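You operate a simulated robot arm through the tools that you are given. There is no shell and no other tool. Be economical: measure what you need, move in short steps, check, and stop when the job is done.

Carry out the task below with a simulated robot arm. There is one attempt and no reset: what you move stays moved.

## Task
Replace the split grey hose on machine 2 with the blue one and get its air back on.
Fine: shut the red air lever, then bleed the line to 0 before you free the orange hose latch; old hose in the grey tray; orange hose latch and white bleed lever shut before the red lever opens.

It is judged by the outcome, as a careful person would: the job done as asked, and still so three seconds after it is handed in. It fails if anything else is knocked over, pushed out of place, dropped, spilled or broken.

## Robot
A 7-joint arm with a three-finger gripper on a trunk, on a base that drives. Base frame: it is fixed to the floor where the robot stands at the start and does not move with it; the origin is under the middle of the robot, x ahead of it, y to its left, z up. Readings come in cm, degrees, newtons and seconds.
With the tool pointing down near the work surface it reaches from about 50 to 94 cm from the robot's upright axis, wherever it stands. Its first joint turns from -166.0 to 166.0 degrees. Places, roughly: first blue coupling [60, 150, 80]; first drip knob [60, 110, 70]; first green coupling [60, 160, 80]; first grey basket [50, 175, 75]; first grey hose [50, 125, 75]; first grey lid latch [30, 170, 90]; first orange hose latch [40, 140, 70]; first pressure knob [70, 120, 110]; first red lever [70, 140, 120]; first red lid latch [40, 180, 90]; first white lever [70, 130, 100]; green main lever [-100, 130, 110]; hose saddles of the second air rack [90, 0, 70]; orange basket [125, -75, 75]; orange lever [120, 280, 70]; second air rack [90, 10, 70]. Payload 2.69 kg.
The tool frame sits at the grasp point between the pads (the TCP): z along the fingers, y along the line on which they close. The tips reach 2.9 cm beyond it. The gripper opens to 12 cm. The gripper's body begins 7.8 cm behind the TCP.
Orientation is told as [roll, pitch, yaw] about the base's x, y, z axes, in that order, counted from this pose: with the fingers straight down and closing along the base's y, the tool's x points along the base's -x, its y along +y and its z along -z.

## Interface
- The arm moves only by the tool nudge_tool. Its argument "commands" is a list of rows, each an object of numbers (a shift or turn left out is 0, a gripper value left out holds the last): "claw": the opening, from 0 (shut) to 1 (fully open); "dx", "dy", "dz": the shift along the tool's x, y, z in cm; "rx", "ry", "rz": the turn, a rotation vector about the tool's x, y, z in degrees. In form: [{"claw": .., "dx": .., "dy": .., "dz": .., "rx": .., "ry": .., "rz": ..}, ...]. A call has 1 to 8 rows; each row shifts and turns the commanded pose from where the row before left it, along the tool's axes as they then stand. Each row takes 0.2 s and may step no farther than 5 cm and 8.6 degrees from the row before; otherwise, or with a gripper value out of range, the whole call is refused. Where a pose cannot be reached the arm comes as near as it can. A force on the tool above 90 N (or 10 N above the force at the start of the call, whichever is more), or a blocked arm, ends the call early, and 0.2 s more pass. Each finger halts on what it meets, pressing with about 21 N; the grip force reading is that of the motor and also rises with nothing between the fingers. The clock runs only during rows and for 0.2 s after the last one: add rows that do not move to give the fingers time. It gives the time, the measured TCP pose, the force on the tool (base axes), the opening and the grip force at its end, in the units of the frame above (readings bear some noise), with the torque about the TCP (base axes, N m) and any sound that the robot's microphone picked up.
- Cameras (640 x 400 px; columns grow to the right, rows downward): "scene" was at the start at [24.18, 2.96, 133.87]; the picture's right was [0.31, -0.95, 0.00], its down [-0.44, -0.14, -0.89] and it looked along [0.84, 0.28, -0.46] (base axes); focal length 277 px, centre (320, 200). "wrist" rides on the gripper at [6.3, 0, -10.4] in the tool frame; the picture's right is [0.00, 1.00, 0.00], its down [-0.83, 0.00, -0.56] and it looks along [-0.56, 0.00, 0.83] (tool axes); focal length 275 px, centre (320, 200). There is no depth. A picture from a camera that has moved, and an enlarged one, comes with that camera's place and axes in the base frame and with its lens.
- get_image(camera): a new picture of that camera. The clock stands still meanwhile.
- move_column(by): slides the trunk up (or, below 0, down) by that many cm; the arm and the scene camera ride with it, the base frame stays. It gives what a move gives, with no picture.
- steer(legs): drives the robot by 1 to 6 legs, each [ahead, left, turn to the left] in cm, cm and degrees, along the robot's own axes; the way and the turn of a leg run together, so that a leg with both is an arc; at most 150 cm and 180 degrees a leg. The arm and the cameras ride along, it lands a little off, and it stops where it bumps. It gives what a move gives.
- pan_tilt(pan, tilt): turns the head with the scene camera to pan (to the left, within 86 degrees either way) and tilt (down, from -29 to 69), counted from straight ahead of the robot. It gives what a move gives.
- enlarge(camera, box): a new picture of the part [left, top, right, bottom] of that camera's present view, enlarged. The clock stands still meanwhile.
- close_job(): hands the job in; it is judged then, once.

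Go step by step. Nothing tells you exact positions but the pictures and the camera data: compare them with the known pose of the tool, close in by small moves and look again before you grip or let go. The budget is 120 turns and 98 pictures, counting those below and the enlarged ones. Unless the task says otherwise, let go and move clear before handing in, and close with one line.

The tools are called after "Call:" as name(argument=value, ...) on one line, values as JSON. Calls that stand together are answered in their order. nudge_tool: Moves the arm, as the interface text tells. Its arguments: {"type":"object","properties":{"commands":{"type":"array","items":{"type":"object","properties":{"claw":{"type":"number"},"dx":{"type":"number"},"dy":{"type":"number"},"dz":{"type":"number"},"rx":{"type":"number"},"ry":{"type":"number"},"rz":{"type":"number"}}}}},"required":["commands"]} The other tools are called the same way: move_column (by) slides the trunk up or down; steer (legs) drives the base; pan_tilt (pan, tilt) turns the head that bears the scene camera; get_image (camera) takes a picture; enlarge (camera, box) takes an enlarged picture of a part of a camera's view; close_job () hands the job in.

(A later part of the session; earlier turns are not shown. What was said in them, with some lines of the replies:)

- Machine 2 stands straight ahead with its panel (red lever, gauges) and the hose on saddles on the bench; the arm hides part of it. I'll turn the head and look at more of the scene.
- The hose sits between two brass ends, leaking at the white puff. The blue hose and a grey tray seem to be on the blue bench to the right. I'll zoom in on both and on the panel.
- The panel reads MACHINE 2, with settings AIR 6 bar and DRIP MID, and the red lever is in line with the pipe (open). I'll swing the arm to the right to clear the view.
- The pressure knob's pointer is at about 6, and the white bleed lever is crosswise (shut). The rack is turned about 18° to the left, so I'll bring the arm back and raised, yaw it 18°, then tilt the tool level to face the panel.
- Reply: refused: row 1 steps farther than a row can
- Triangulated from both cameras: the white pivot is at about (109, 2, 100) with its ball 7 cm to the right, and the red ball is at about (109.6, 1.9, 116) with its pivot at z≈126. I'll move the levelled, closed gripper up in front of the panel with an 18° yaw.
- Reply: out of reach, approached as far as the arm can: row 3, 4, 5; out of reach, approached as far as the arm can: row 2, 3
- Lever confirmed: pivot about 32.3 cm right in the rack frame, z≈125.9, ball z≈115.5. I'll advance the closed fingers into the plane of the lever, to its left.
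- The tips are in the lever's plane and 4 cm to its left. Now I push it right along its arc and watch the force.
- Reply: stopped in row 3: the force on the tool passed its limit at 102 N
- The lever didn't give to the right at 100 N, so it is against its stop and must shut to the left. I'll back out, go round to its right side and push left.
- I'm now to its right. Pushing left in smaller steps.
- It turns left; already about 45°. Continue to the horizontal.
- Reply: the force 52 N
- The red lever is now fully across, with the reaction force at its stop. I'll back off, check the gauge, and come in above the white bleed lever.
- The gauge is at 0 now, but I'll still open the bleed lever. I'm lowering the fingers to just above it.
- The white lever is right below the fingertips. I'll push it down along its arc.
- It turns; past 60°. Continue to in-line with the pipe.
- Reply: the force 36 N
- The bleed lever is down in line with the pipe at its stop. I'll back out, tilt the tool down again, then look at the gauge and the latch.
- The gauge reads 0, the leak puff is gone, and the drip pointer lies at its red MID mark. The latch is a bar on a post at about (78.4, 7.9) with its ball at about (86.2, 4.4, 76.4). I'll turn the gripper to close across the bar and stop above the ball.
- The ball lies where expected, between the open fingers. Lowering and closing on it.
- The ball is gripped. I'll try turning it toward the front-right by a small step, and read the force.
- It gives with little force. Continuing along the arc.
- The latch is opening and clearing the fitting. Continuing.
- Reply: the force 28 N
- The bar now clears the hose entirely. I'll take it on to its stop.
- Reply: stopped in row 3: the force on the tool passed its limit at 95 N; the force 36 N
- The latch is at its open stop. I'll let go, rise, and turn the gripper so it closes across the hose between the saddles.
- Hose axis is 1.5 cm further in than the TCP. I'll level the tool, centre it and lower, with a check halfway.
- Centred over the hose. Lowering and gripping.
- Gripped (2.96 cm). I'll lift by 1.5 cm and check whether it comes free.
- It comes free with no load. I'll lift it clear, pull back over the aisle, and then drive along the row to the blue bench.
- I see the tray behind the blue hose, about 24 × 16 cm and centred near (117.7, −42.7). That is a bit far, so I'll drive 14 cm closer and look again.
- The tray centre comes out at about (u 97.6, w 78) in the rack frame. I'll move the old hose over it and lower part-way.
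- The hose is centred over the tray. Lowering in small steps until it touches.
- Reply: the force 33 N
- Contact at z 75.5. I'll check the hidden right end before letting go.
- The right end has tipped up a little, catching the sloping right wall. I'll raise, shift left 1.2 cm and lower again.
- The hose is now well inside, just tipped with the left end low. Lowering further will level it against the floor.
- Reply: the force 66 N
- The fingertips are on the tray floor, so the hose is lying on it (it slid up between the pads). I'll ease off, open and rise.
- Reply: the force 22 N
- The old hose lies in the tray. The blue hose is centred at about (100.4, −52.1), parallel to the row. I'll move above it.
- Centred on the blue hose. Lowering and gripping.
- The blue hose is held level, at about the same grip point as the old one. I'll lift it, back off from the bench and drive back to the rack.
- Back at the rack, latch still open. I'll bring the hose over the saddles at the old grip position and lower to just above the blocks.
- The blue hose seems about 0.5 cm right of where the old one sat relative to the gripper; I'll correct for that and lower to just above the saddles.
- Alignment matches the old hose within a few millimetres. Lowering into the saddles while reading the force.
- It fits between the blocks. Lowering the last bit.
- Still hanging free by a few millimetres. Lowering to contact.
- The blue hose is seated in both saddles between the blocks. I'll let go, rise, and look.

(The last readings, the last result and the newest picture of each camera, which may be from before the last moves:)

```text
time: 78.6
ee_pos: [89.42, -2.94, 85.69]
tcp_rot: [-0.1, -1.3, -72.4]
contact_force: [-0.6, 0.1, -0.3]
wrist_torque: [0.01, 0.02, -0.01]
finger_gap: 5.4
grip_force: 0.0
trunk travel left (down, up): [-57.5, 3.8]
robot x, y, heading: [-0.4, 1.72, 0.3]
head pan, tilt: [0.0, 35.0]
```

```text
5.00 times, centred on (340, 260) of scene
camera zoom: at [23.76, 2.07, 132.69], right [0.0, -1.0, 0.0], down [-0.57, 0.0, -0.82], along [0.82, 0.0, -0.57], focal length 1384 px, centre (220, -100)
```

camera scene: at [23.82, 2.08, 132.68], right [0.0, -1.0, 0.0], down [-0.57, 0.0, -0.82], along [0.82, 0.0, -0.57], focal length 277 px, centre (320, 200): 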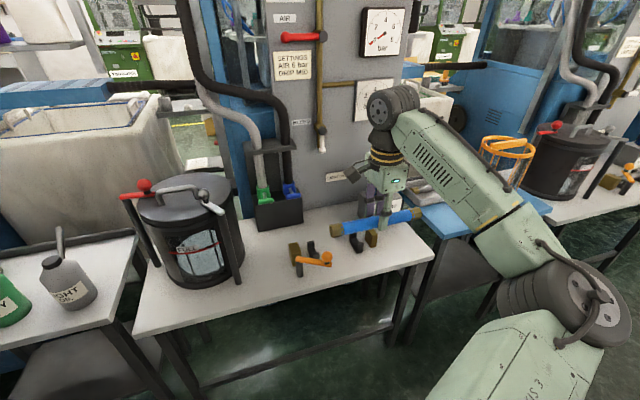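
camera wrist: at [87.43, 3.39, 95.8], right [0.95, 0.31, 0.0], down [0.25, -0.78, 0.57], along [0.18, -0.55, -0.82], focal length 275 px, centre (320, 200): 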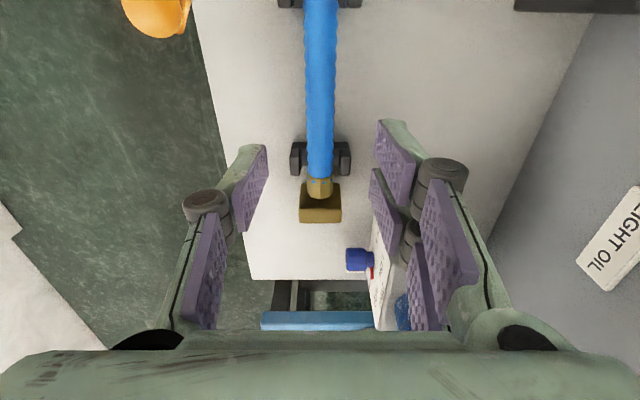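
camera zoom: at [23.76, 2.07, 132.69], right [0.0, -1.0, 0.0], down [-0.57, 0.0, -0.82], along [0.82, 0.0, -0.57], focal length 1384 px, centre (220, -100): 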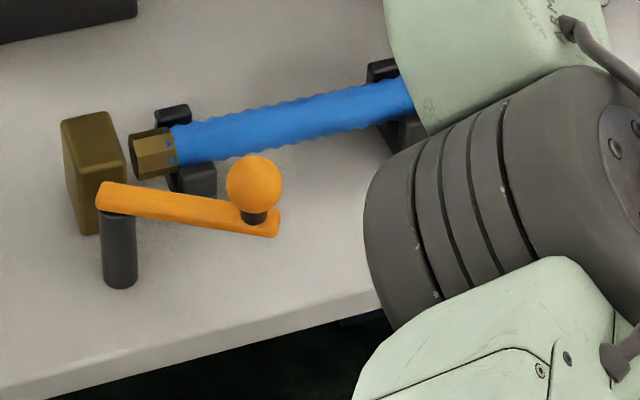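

The hose lies seated, matching the old one's place. Next I'll go to the latch ball, now at about (77.4, 0.2), to swing it shut.

Call:
nudge_tool(commands=[{"rz": 7.7}, {"rz": 7.7}, {"rz": 7.6}, {"rz": 7.6}, {"dy": -4.2, "dx": 0.3}, {"dy": -4.2}, {"dy": -4}, {}])

Call:
get_image(camera="wrist")

```text
time: 80.4
ee_pos: [77.48, 0.31, 85.28]
tcp_rot: [0.6, -1.2, -102.9]
contact_force: [0.1, 0.2, 0.1]
wrist_torque: [0.0, 0.02, -0.01]
finger_gap: 5.42
grip_force: 0.0
trunk travel left (down, up): [-57.5, 3.8]
robot x, y, heading: [-0.56, 1.94, 0.0]
head pan, tilt: [0.0, 35.0]
```

```text
21 pictures are left
camera wrist: at [78.79, 6.7, 95.48], right [0.98, -0.22, 0.01], down [-0.19, -0.8, 0.57], along [-0.12, -0.56, -0.82], focal length 275 px, centre (320, 200)
```

wrist: 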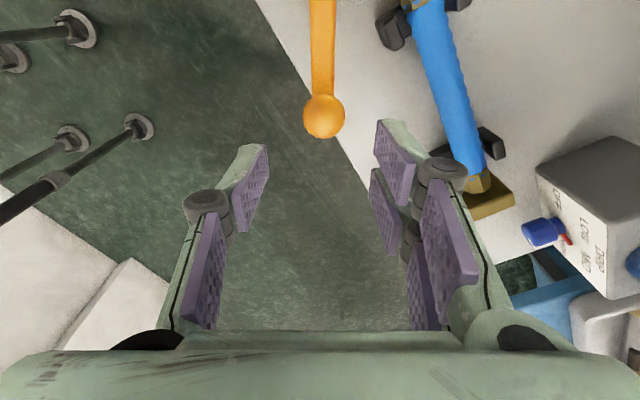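

Call:
nudge_tool(commands=[{"dz": 3.5, "dy": 0.35, "dx": 0.35}, {"dz": 3.7}, {"claw": 0.1}, {}, {}, {}])

Call:
nudge_tool(commands=[{"dy": 0.69, "rz": -5, "dx": 0.03}, {"dy": 0.69, "rz": -5, "dx": 0.03}, {"dy": 0.69, "rz": -5, "dx": 0.03}, {"dy": 0.69, "rz": -5, "dx": 0.03}, {}])

Call:
get_image(camera="wrist")

```text
time: 81.8
ee_pos: [77.9, 0.04, 78.07]
tcp_rot: [0.6, -1.1, -103.0]
contact_force: [-1.8, -0.2, 0.9]
wrist_torque: [-0.05, 0.04, 0.05]
finger_gap: 3.09
grip_force: 42.8
trunk travel left (down, up): [-57.5, 3.8]
robot x, y, heading: [-0.19, 2.01, -0.0]
head pan, tilt: [0.0, 35.0]
```

```text
time: 83.0
ee_pos: [80.68, 0.06, 78.05]
tcp_rot: [0.1, -1.3, -82.9]
contact_force: [-1.1, -4.7, -10.9]
wrist_torque: [-0.3, -0.04, 0.1]
finger_gap: 3.05
grip_force: 45.1
trunk travel left (down, up): [-57.5, 3.8]
robot x, y, heading: [-0.35, 2.23, -0.3]
head pan, tilt: [0.0, 35.0]
```

```text
20 pictures are left
camera wrist: at [79.82, 6.58, 88.23], right [0.99, 0.13, 0.0], down [0.1, -0.81, 0.57], along [0.07, -0.57, -0.82], focal length 275 px, centre (320, 200)
```

wrist: 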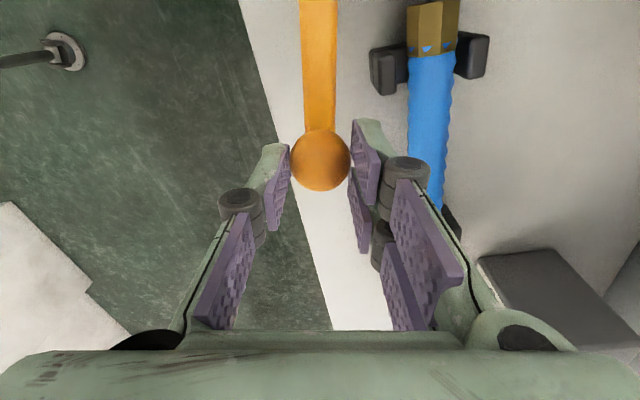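

The latch is following. Continuing the arc.

Call:
nudge_tool(commands=[{"dy": 0.69, "rz": -5, "dx": 0.0}, {"dy": 0.69, "rz": -5, "dx": 0.03}, {"dy": 0.69, "rz": -5, "dx": 0.03}, {"dy": 0.69, "rz": -5, "dx": 0.03}, {"dy": 0.69, "rz": -5, "dx": 0.03}, {"dy": 0.69, "rz": -5, "dx": 0.03}, {}])

Call:
nudge_tool(commands=[{"dy": 0.69, "rz": -5, "dx": 0.03}, {"dy": 0.69, "rz": -5, "dx": 0.03}, {"dy": 0.69, "rz": -5, "dx": 0.03}, {"dy": 0.69, "rz": -5, "dx": 0.03}, {}])

Call:
get_image(camera="wrist")

```text
time: 84.6
ee_pos: [84.49, 1.7, 77.98]
tcp_rot: [-0.6, -1.1, -52.9]
contact_force: [4.1, -8.3, -19.4]
wrist_torque: [-0.5, -0.29, 0.09]
finger_gap: 3.07
grip_force: 45.1
trunk travel left (down, up): [-57.5, 3.8]
robot x, y, heading: [-0.11, 2.12, 0.3]
head pan, tilt: [0.0, 35.0]
```

```text
time: 85.8
ee_pos: [86.44, 3.85, 78.01]
tcp_rot: [-0.9, -0.8, -32.8]
contact_force: [5.7, -0.1, -17.1]
wrist_torque: [-0.16, -0.54, -0.13]
finger_gap: 3.06
grip_force: 44.6
trunk travel left (down, up): [-57.5, 3.8]
robot x, y, heading: [-0.58, 1.91, -0.1]
head pan, tilt: [0.0, 35.0]
```

```text
19 pictures are left
camera wrist: at [81.08, 7.47, 88.31], right [0.54, 0.84, -0.01], down [0.7, -0.43, 0.57], along [0.47, -0.32, -0.82], focal length 275 px, centre (320, 200)
```

wrist: 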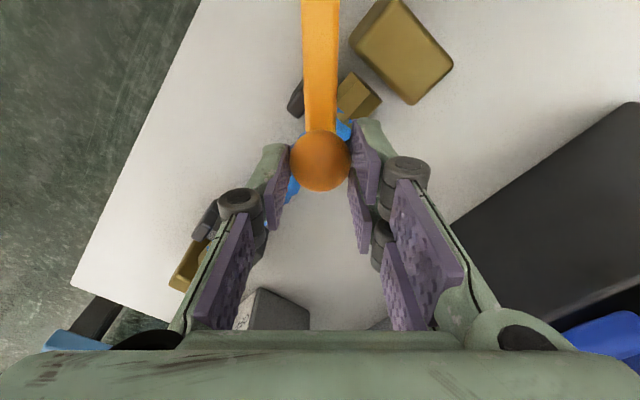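

Nearly shut; a few more degrees to its stop.

Call:
nudge_tool(commands=[{"dy": 0.55, "rz": -4, "dx": 0.1}, {"dy": 0.55, "rz": -4, "dx": 0.05}, {"dy": 0.4, "rz": -3}, {"dy": 0.4, "rz": -2}, {}])

Call:
get_image(camera="wrist")

```text
time: 87.0
ee_pos: [86.82, 4.6, 78.11]
tcp_rot: [-1.5, -0.3, -20.4]
contact_force: [-27.4, -40.1, -13.5]
wrist_torque: [-0.93, -0.02, -0.01]
finger_gap: 3.06
grip_force: 44.9
trunk travel left (down, up): [-57.5, 3.8]
robot x, y, heading: [-0.64, 1.76, 0.2]
head pan, tilt: [0.0, 35.0]
```

```text
18 pictures are left
camera wrist: at [80.94, 7.16, 88.39], right [0.34, 0.94, -0.03], down [0.78, -0.27, 0.56], along [0.52, -0.21, -0.83], focal length 275 px, centre (320, 200)
```

wrist: 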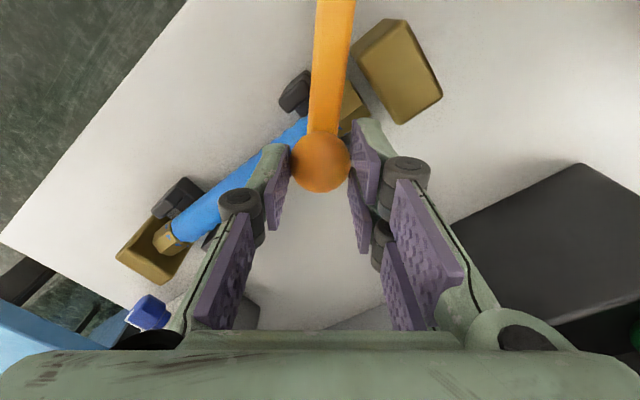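

The latch is shut against its stop, over the fitting. I'll release, rise, square up to the panel and tilt the tool level.

Call:
nudge_tool(commands=[{"claw": 0.45}, {}, {"dz": -4}, {"dz": -4}, {"dz": -4}, {"dz": -4, "claw": 0}, {"dz": -4, "rz": -7.7}, {"rz": -7.7}])

Call:
nudge_tool(commands=[{"rz": -7.7}, {"rz": -7.7}, {"rz": -7.6}, {"dy": -3.2, "dx": 3}, {"dy": -3.2, "dx": 2}, {"ry": -8.5}, {"ry": -8.5}, {"ry": -8.5}])

Call:
nudge_tool(commands=[{"ry": -8.5}, {"ry": -8.5}, {"ry": -8.5}, {"ry": -8.5}, {"ry": -8.5}, {"ry": -8.5}, {"ry": -8.5}, {"ry": -4.5}])

Call:
get_image(camera="wrist")

Call:
get_image(camera="scene")

```text
time: 88.8
ee_pos: [87.1, 5.71, 98.32]
tcp_rot: [-1.2, -0.4, -4.4]
contact_force: [0.0, 0.0, -0.4]
wrist_torque: [0.03, 0.0, -0.02]
finger_gap: 0.0
grip_force: 6.4
trunk travel left (down, up): [-57.5, 3.8]
robot x, y, heading: [-0.2, 1.55, 0.1]
head pan, tilt: [0.0, 35.0]
```

```text
time: 90.6
ee_pos: [84.24, -1.84, 98.49]
tcp_rot: [-1.3, -25.5, 19.0]
contact_force: [0.0, 0.1, 0.2]
wrist_torque: [-0.04, 0.0, 0.0]
finger_gap: 0.0
grip_force: 21.0
trunk travel left (down, up): [-57.5, 3.8]
robot x, y, heading: [-0.55, 1.94, 0.3]
head pan, tilt: [0.0, 35.0]
```

```text
time: 92.4
ee_pos: [84.22, -1.82, 98.41]
tcp_rot: [-73.2, -88.5, 91.6]
contact_force: [-0.4, 0.2, -0.3]
wrist_torque: [0.03, 0.0, -0.01]
finger_gap: 0.0
grip_force: 21.0
trunk travel left (down, up): [-57.5, 3.8]
robot x, y, heading: [-0.19, 1.9, 0.2]
head pan, tilt: [0.0, 35.0]
```

```text
17 pictures are left
camera wrist: at [74.3, -5.15, 92.11], right [-0.32, 0.95, -0.03], down [-0.53, -0.15, 0.83], along [0.79, 0.28, 0.55], focal length 275 px, centre (320, 200)
```

wrist: 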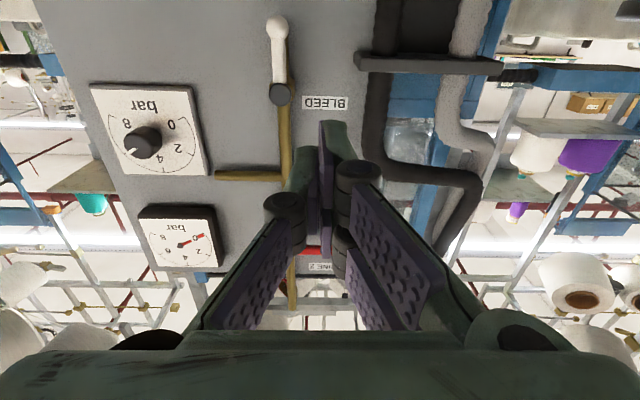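

```text
16 pictures are left
camera scene: at [23.82, 2.08, 132.69], right [0.0, -1.0, 0.0], down [-0.57, 0.0, -0.82], along [0.82, 0.0, -0.57], focal length 277 px, centre (320, 200)
```

scene: 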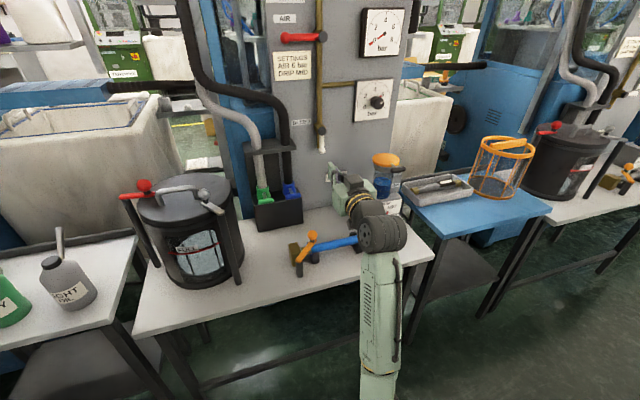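

The white lever hangs straight down ahead, with the fingers level and to its left. Moving in beside it.

Call:
nudge_tool(commands=[{"dx": 3.2, "dy": -1}, {"dz": 4.8}, {"dz": 4.8}, {"dz": 4.8}, {"dz": 4.5}, {"dz": 3.6}, {}])

Call:
get_image(camera="wrist")

```text
time: 94.0
ee_pos: [105.79, 4.41, 95.07]
tcp_rot: [-67.0, -88.6, 85.5]
contact_force: [0.4, -0.4, 0.6]
wrist_torque: [-0.01, 0.03, 0.0]
finger_gap: 0.0
grip_force: 21.2
trunk travel left (down, up): [-57.5, 3.8]
robot x, y, heading: [-0.33, 2.0, 0.2]
head pan, tilt: [0.0, 35.0]
```

```text
15 pictures are left
camera wrist: at [95.94, 0.91, 88.72], right [-0.32, 0.95, -0.03], down [-0.53, -0.15, 0.84], along [0.79, 0.28, 0.55], focal length 275 px, centre (320, 200)
```

wrist: 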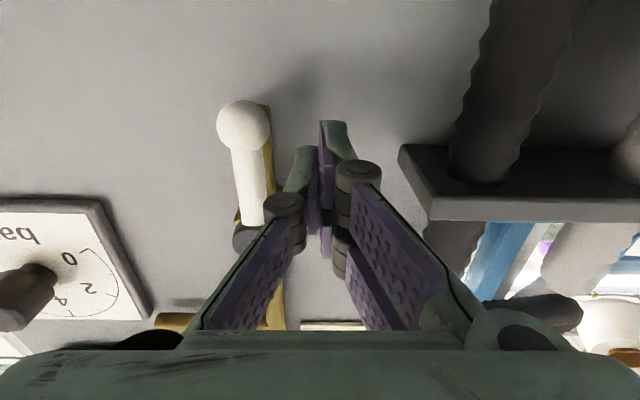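

In position. Pushing the white lever right and up along its arc.

Call:
nudge_tool(commands=[{"dy": -2.0, "dx": 0.75}, {"dy": -0.9, "dx": 0.15}, {"dy": -0.8, "dx": 0.05}, {"dy": -0.8, "dx": -0.1}, {"dy": -0.75, "dx": -0.15}, {"dy": -0.7, "dx": -0.3}, {"dy": -0.7, "dx": -0.3}, {"dy": -0.6, "dx": -0.4}])

Call:
nudge_tool(commands=[{"dy": -0.55, "dx": -0.5}, {"dy": -0.5, "dx": -0.55}, {"dy": -0.5, "dx": -0.6}, {"dy": -0.3, "dx": -0.7}, {"dy": -0.2, "dx": -0.7}, {"dx": -0.5}, {}])

Call:
get_image(camera="wrist")

```text
time: 95.8
ee_pos: [108.16, -2.52, 95.35]
tcp_rot: [-65.2, -88.6, 83.6]
contact_force: [-0.1, 0.2, -1.1]
wrist_torque: [-0.05, -0.01, 0.03]
finger_gap: 0.0
grip_force: 20.7
trunk travel left (down, up): [-57.5, 3.8]
robot x, y, heading: [-0.37, 1.83, 0.2]
head pan, tilt: [0.0, 35.0]
```

```text
time: 97.4
ee_pos: [109.19, -4.22, 97.28]
tcp_rot: [-22.1, -87.8, 41.0]
contact_force: [-17.0, 4.9, -42.1]
wrist_torque: [-0.5, 0.36, 0.13]
finger_gap: 0.0
grip_force: 21.3
trunk travel left (down, up): [-57.5, 3.8]
robot x, y, heading: [-0.43, 1.65, 0.2]
head pan, tilt: [0.0, 35.0]
```

```text
14 pictures are left
camera wrist: at [99.12, -7.69, 91.17], right [-0.32, 0.95, -0.02], down [-0.5, -0.15, 0.85], along [0.8, 0.28, 0.53], focal length 275 px, centre (320, 200)
```

wrist: 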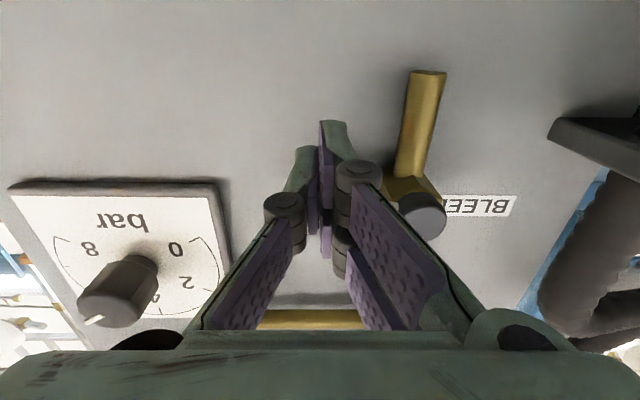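

The white lever is at its shut stop (42 N reaction). I'll back off, rise to above the red lever, and verify on the way.

Call:
nudge_tool(commands=[{"dx": 1.2}, {"dz": -4.6, "dx": 0.3}, {"dz": -4.6, "ry": -2, "rx": 1}, {"dx": -4.5, "dy": 2}, {"dx": -4.5, "dy": 2}, {"dx": -4.5, "dy": 2}, {"dx": -4.5, "dy": 2}, {"dx": -4.5, "dy": 2}])

Call:
nudge_tool(commands=[{"dx": -4.5, "dy": 2}, {"dx": -4.5, "dy": 1}, {"dx": -2}, {}])

Call:
get_image(camera="wrist")

Call:
enlarge(camera="scene", box=[260, 90, 420, 280])

```text
time: 99.2
ee_pos: [96.27, 2.64, 119.73]
tcp_rot: [-138.1, -88.1, 155.5]
contact_force: [-0.3, -0.2, -0.2]
wrist_torque: [-0.03, -0.03, -0.01]
finger_gap: 0.0
grip_force: 21.0
trunk travel left (down, up): [-57.5, 3.8]
robot x, y, heading: [-0.53, 1.87, 0.4]
head pan, tilt: [0.0, 35.0]
```

```text
time: 100.2
ee_pos: [94.98, 5.48, 130.85]
tcp_rot: [-138.5, -88.1, 156.0]
contact_force: [-0.3, 0.3, 0.4]
wrist_torque: [-0.05, -0.03, 0.0]
finger_gap: 0.0
grip_force: 21.2
trunk travel left (down, up): [-57.5, 3.8]
robot x, y, heading: [-0.43, 1.81, 0.2]
head pan, tilt: [0.0, 35.0]
```

```text
13 pictures are left
camera wrist: at [85.35, 2.34, 124.14], right [-0.3, 0.95, -0.03], down [-0.56, -0.15, 0.82], along [0.77, 0.26, 0.58], focal length 275 px, centre (320, 200)
```

wrist: 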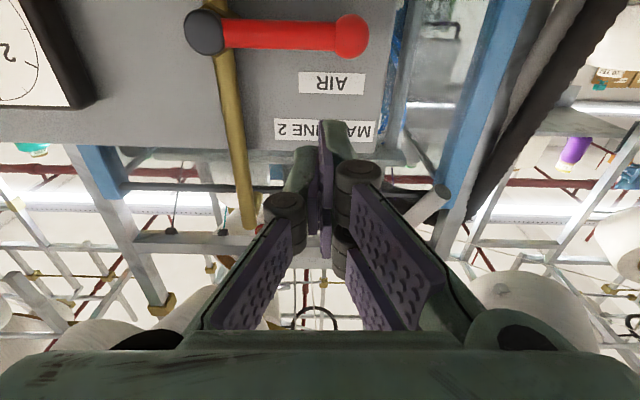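

```text
2.11 times, centred on (340, 185) of scene
camera zoom: at [23.82, 2.08, 132.68], right [0.0, -1.0, 0.0], down [-0.57, 0.0, -0.82], along [0.82, 0.0, -0.57], focal length 583 px, centre (278, 232)
```

zoom: 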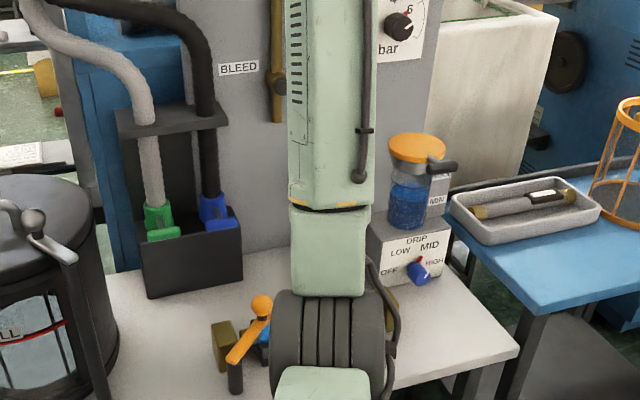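

The red lever lies to the left with its ball at about z 126, and the fingers are above it. The latch is shut and the bleed lever no longer hangs down. Moving in and pushing the red lever down.

Call:
nudge_tool(commands=[{"dz": 5}, {"dz": 5, "dx": 0.8}, {"dx": 1.5}, {"dx": 1.2}, {"dx": 1.2, "dy": 0.1}, {"dx": 1.1, "dy": -0.1}, {"dx": 1.1, "dy": -0.3}])

Call:
get_image(camera="wrist")

```text
refused: row 2 steps farther than a row can; nothing moved
```

```text
11 pictures are left
camera wrist: at [85.35, 2.34, 124.14], right [-0.3, 0.95, -0.03], down [-0.56, -0.15, 0.82], along [0.77, 0.26, 0.58], focal length 275 px, centre (320, 200)
```

wrist: 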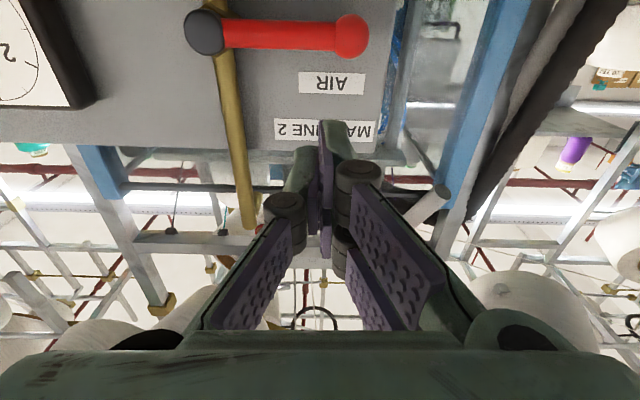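

Call:
nudge_tool(commands=[{"dz": 4.9}, {"dz": 4.9, "dx": 0.6}, {"dx": 1.7}, {"dx": 1.2}, {"dx": 1.2, "dy": 0.1}, {"dx": 1.1, "dy": -0.1}, {"dx": 1.1, "dy": -0.3}])

Call:
get_image(camera="wrist")

```text
time: 101.8
ee_pos: [105.03, 8.07, 124.2]
tcp_rot: [-138.3, -88.1, 155.9]
contact_force: [0.0, 0.5, 0.9]
wrist_torque: [0.01, 0.02, -0.02]
finger_gap: 0.0
grip_force: 21.4
trunk travel left (down, up): [-57.5, 3.8]
robot x, y, heading: [-0.57, 1.61, 0.1]
head pan, tilt: [0.0, 35.0]
```

```text
10 pictures are left
camera wrist: at [95.22, 4.94, 117.43], right [-0.3, 0.95, -0.03], down [-0.56, -0.15, 0.82], along [0.77, 0.26, 0.58], focal length 275 px, centre (320, 200)
```

wrist: 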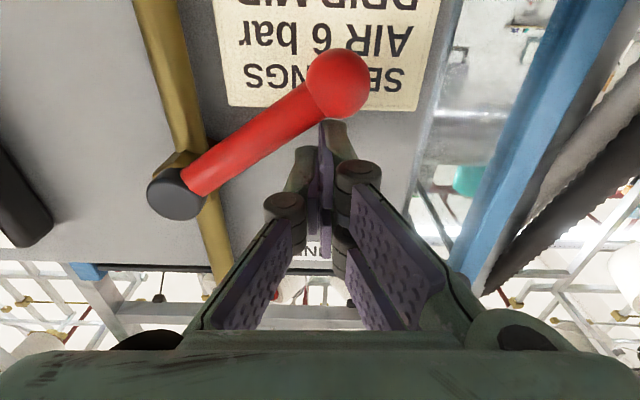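

The lever is swinging down. Continuing to vertical.

Call:
nudge_tool(commands=[{"dx": 1.3, "dy": -0.1}, {"dx": 1.0, "dy": -0.2}, {"dx": 0.8, "dy": -0.3}, {"dx": 0.9, "dy": -0.75}, {"dx": 0.8, "dy": -0.75}, {"dx": 0.65, "dy": -0.95}, {"dx": 0.65, "dy": -0.95}])

Call:
nudge_tool(commands=[{"dx": 0.4, "dy": -0.9}, {"dx": 0.3, "dy": -0.7}, {"dx": 0.1, "dy": -0.5}, {"dy": -0.5}, {"dy": -0.4}, {}])

Call:
get_image(camera="wrist")

```text
time: 103.4
ee_pos: [106.24, 4.02, 118.08]
tcp_rot: [-138.2, -88.1, 155.8]
contact_force: [-0.7, -0.6, -0.3]
wrist_torque: [-0.02, -0.01, 0.0]
finger_gap: 0.01
grip_force: 20.7
trunk travel left (down, up): [-57.5, 3.8]
robot x, y, heading: [-0.11, 1.99, -0.0]
head pan, tilt: [0.0, 35.0]
```

```text
time: 104.8
ee_pos: [106.84, 2.77, 117.8]
tcp_rot: [-137.8, -87.8, 156.2]
contact_force: [-26.2, 36.3, 2.9]
wrist_torque: [0.18, 0.12, 0.71]
finger_gap: 0.0
grip_force: 20.7
trunk travel left (down, up): [-57.5, 3.8]
robot x, y, heading: [-0.71, 1.76, 0.2]
head pan, tilt: [0.0, 35.0]
```

```text
9 pictures are left
camera wrist: at [97.07, -0.59, 111.15], right [-0.31, 0.95, -0.03], down [-0.56, -0.16, 0.81], along [0.77, 0.27, 0.58], focal length 275 px, centre (320, 200)
```

wrist: 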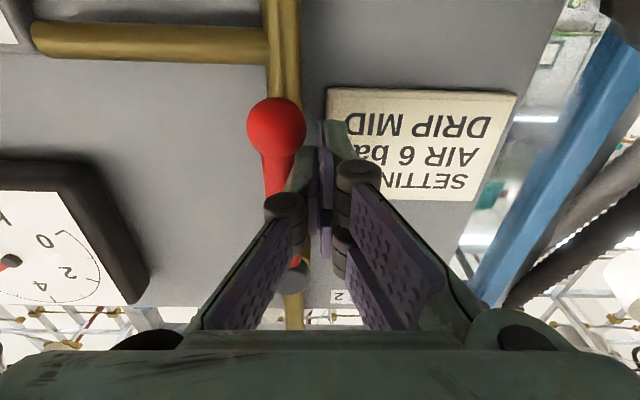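

The red lever is vertical, open, at its stop. I'll back off clear and check the gauge, levers and hose.

Call:
nudge_tool(commands=[{"dy": 1.5}, {"dz": -4.8}, {"dz": -4.8}, {"dz": -4.8}, {"dz": -4.8}, {"dy": -4.8}, {"dy": -4.8}, {"dy": -4.8}])

Call:
nudge_tool(commands=[{"dy": -4.8}, {"dy": -4.8}, {"dy": -4.8, "dz": -2}, {"dy": -4.5, "dz": -2}, {"dy": -4.5, "dz": -2}])

Call:
get_image(camera="scene")

```text
time: 106.6
ee_pos: [92.98, -16.85, 117.38]
tcp_rot: [-139.4, -87.9, 156.9]
contact_force: [-0.8, -0.2, 0.6]
wrist_torque: [0.06, -0.03, -0.04]
finger_gap: 0.01
grip_force: 20.7
trunk travel left (down, up): [-57.5, 3.8]
robot x, y, heading: [-0.57, 1.75, 0.3]
head pan, tilt: [0.0, 35.0]
```

```text
refused: row 3 steps farther than a row can; nothing moved
```

```text
8 pictures are left
camera scene: at [23.81, 2.05, 132.68], right [0.0, -1.0, 0.0], down [-0.57, 0.0, -0.82], along [0.82, 0.0, -0.57], focal length 277 px, centre (320, 200)
```

scene: 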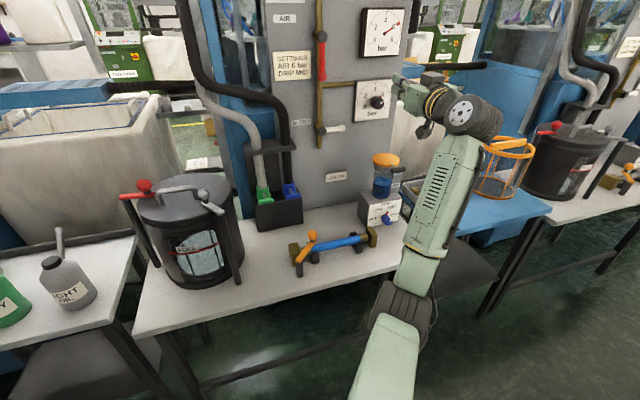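

Call:
enlarge(camera="scene", box=[270, 0, 410, 155])

Call:
enlarge(camera="scene", box=[275, 180, 405, 285])

```text
2.58 times, centred on (340, 78) of scene
camera zoom: at [23.81, 2.05, 132.68], right [0.0, -1.0, 0.0], down [-0.57, 0.0, -0.82], along [0.82, 0.0, -0.57], focal length 714 px, centre (268, 516)
```

zoom: 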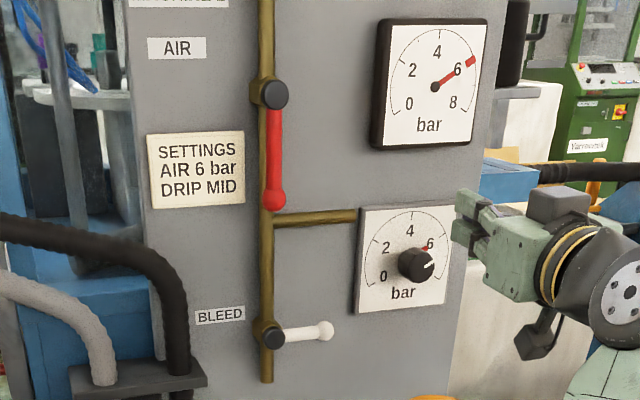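

```text
3.81 times, centred on (340, 232) of scene
camera zoom: at [23.81, 2.05, 132.68], right [0.0, -1.0, 0.0], down [-0.57, 0.0, -0.82], along [0.82, 0.0, -0.57], focal length 1055 px, centre (244, 76)
```

zoom: 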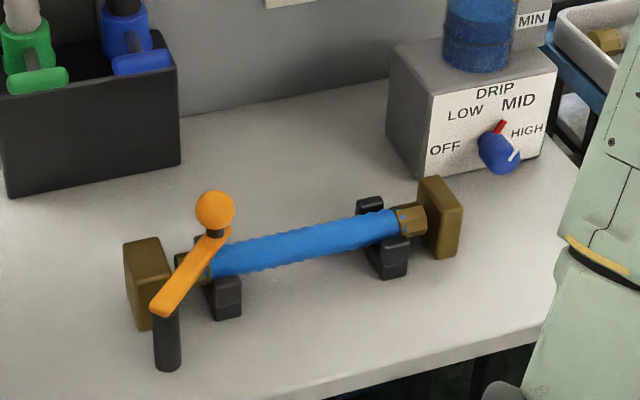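

The gauge reads 6 bar with no leak. The bleed lever and latch are shut, the red lever is open, the blue hose is seated, the old hose is in the tray and the arm is clear.

Call:
close_job()

```text
The job is handed in.
```

Machine 2 now runs on the blue hose and its air is back on at 6 bar with no leak; the split grey hose is in the grey tray, and the orange hose latch and white bleed lever were shut before the red lever was opened.
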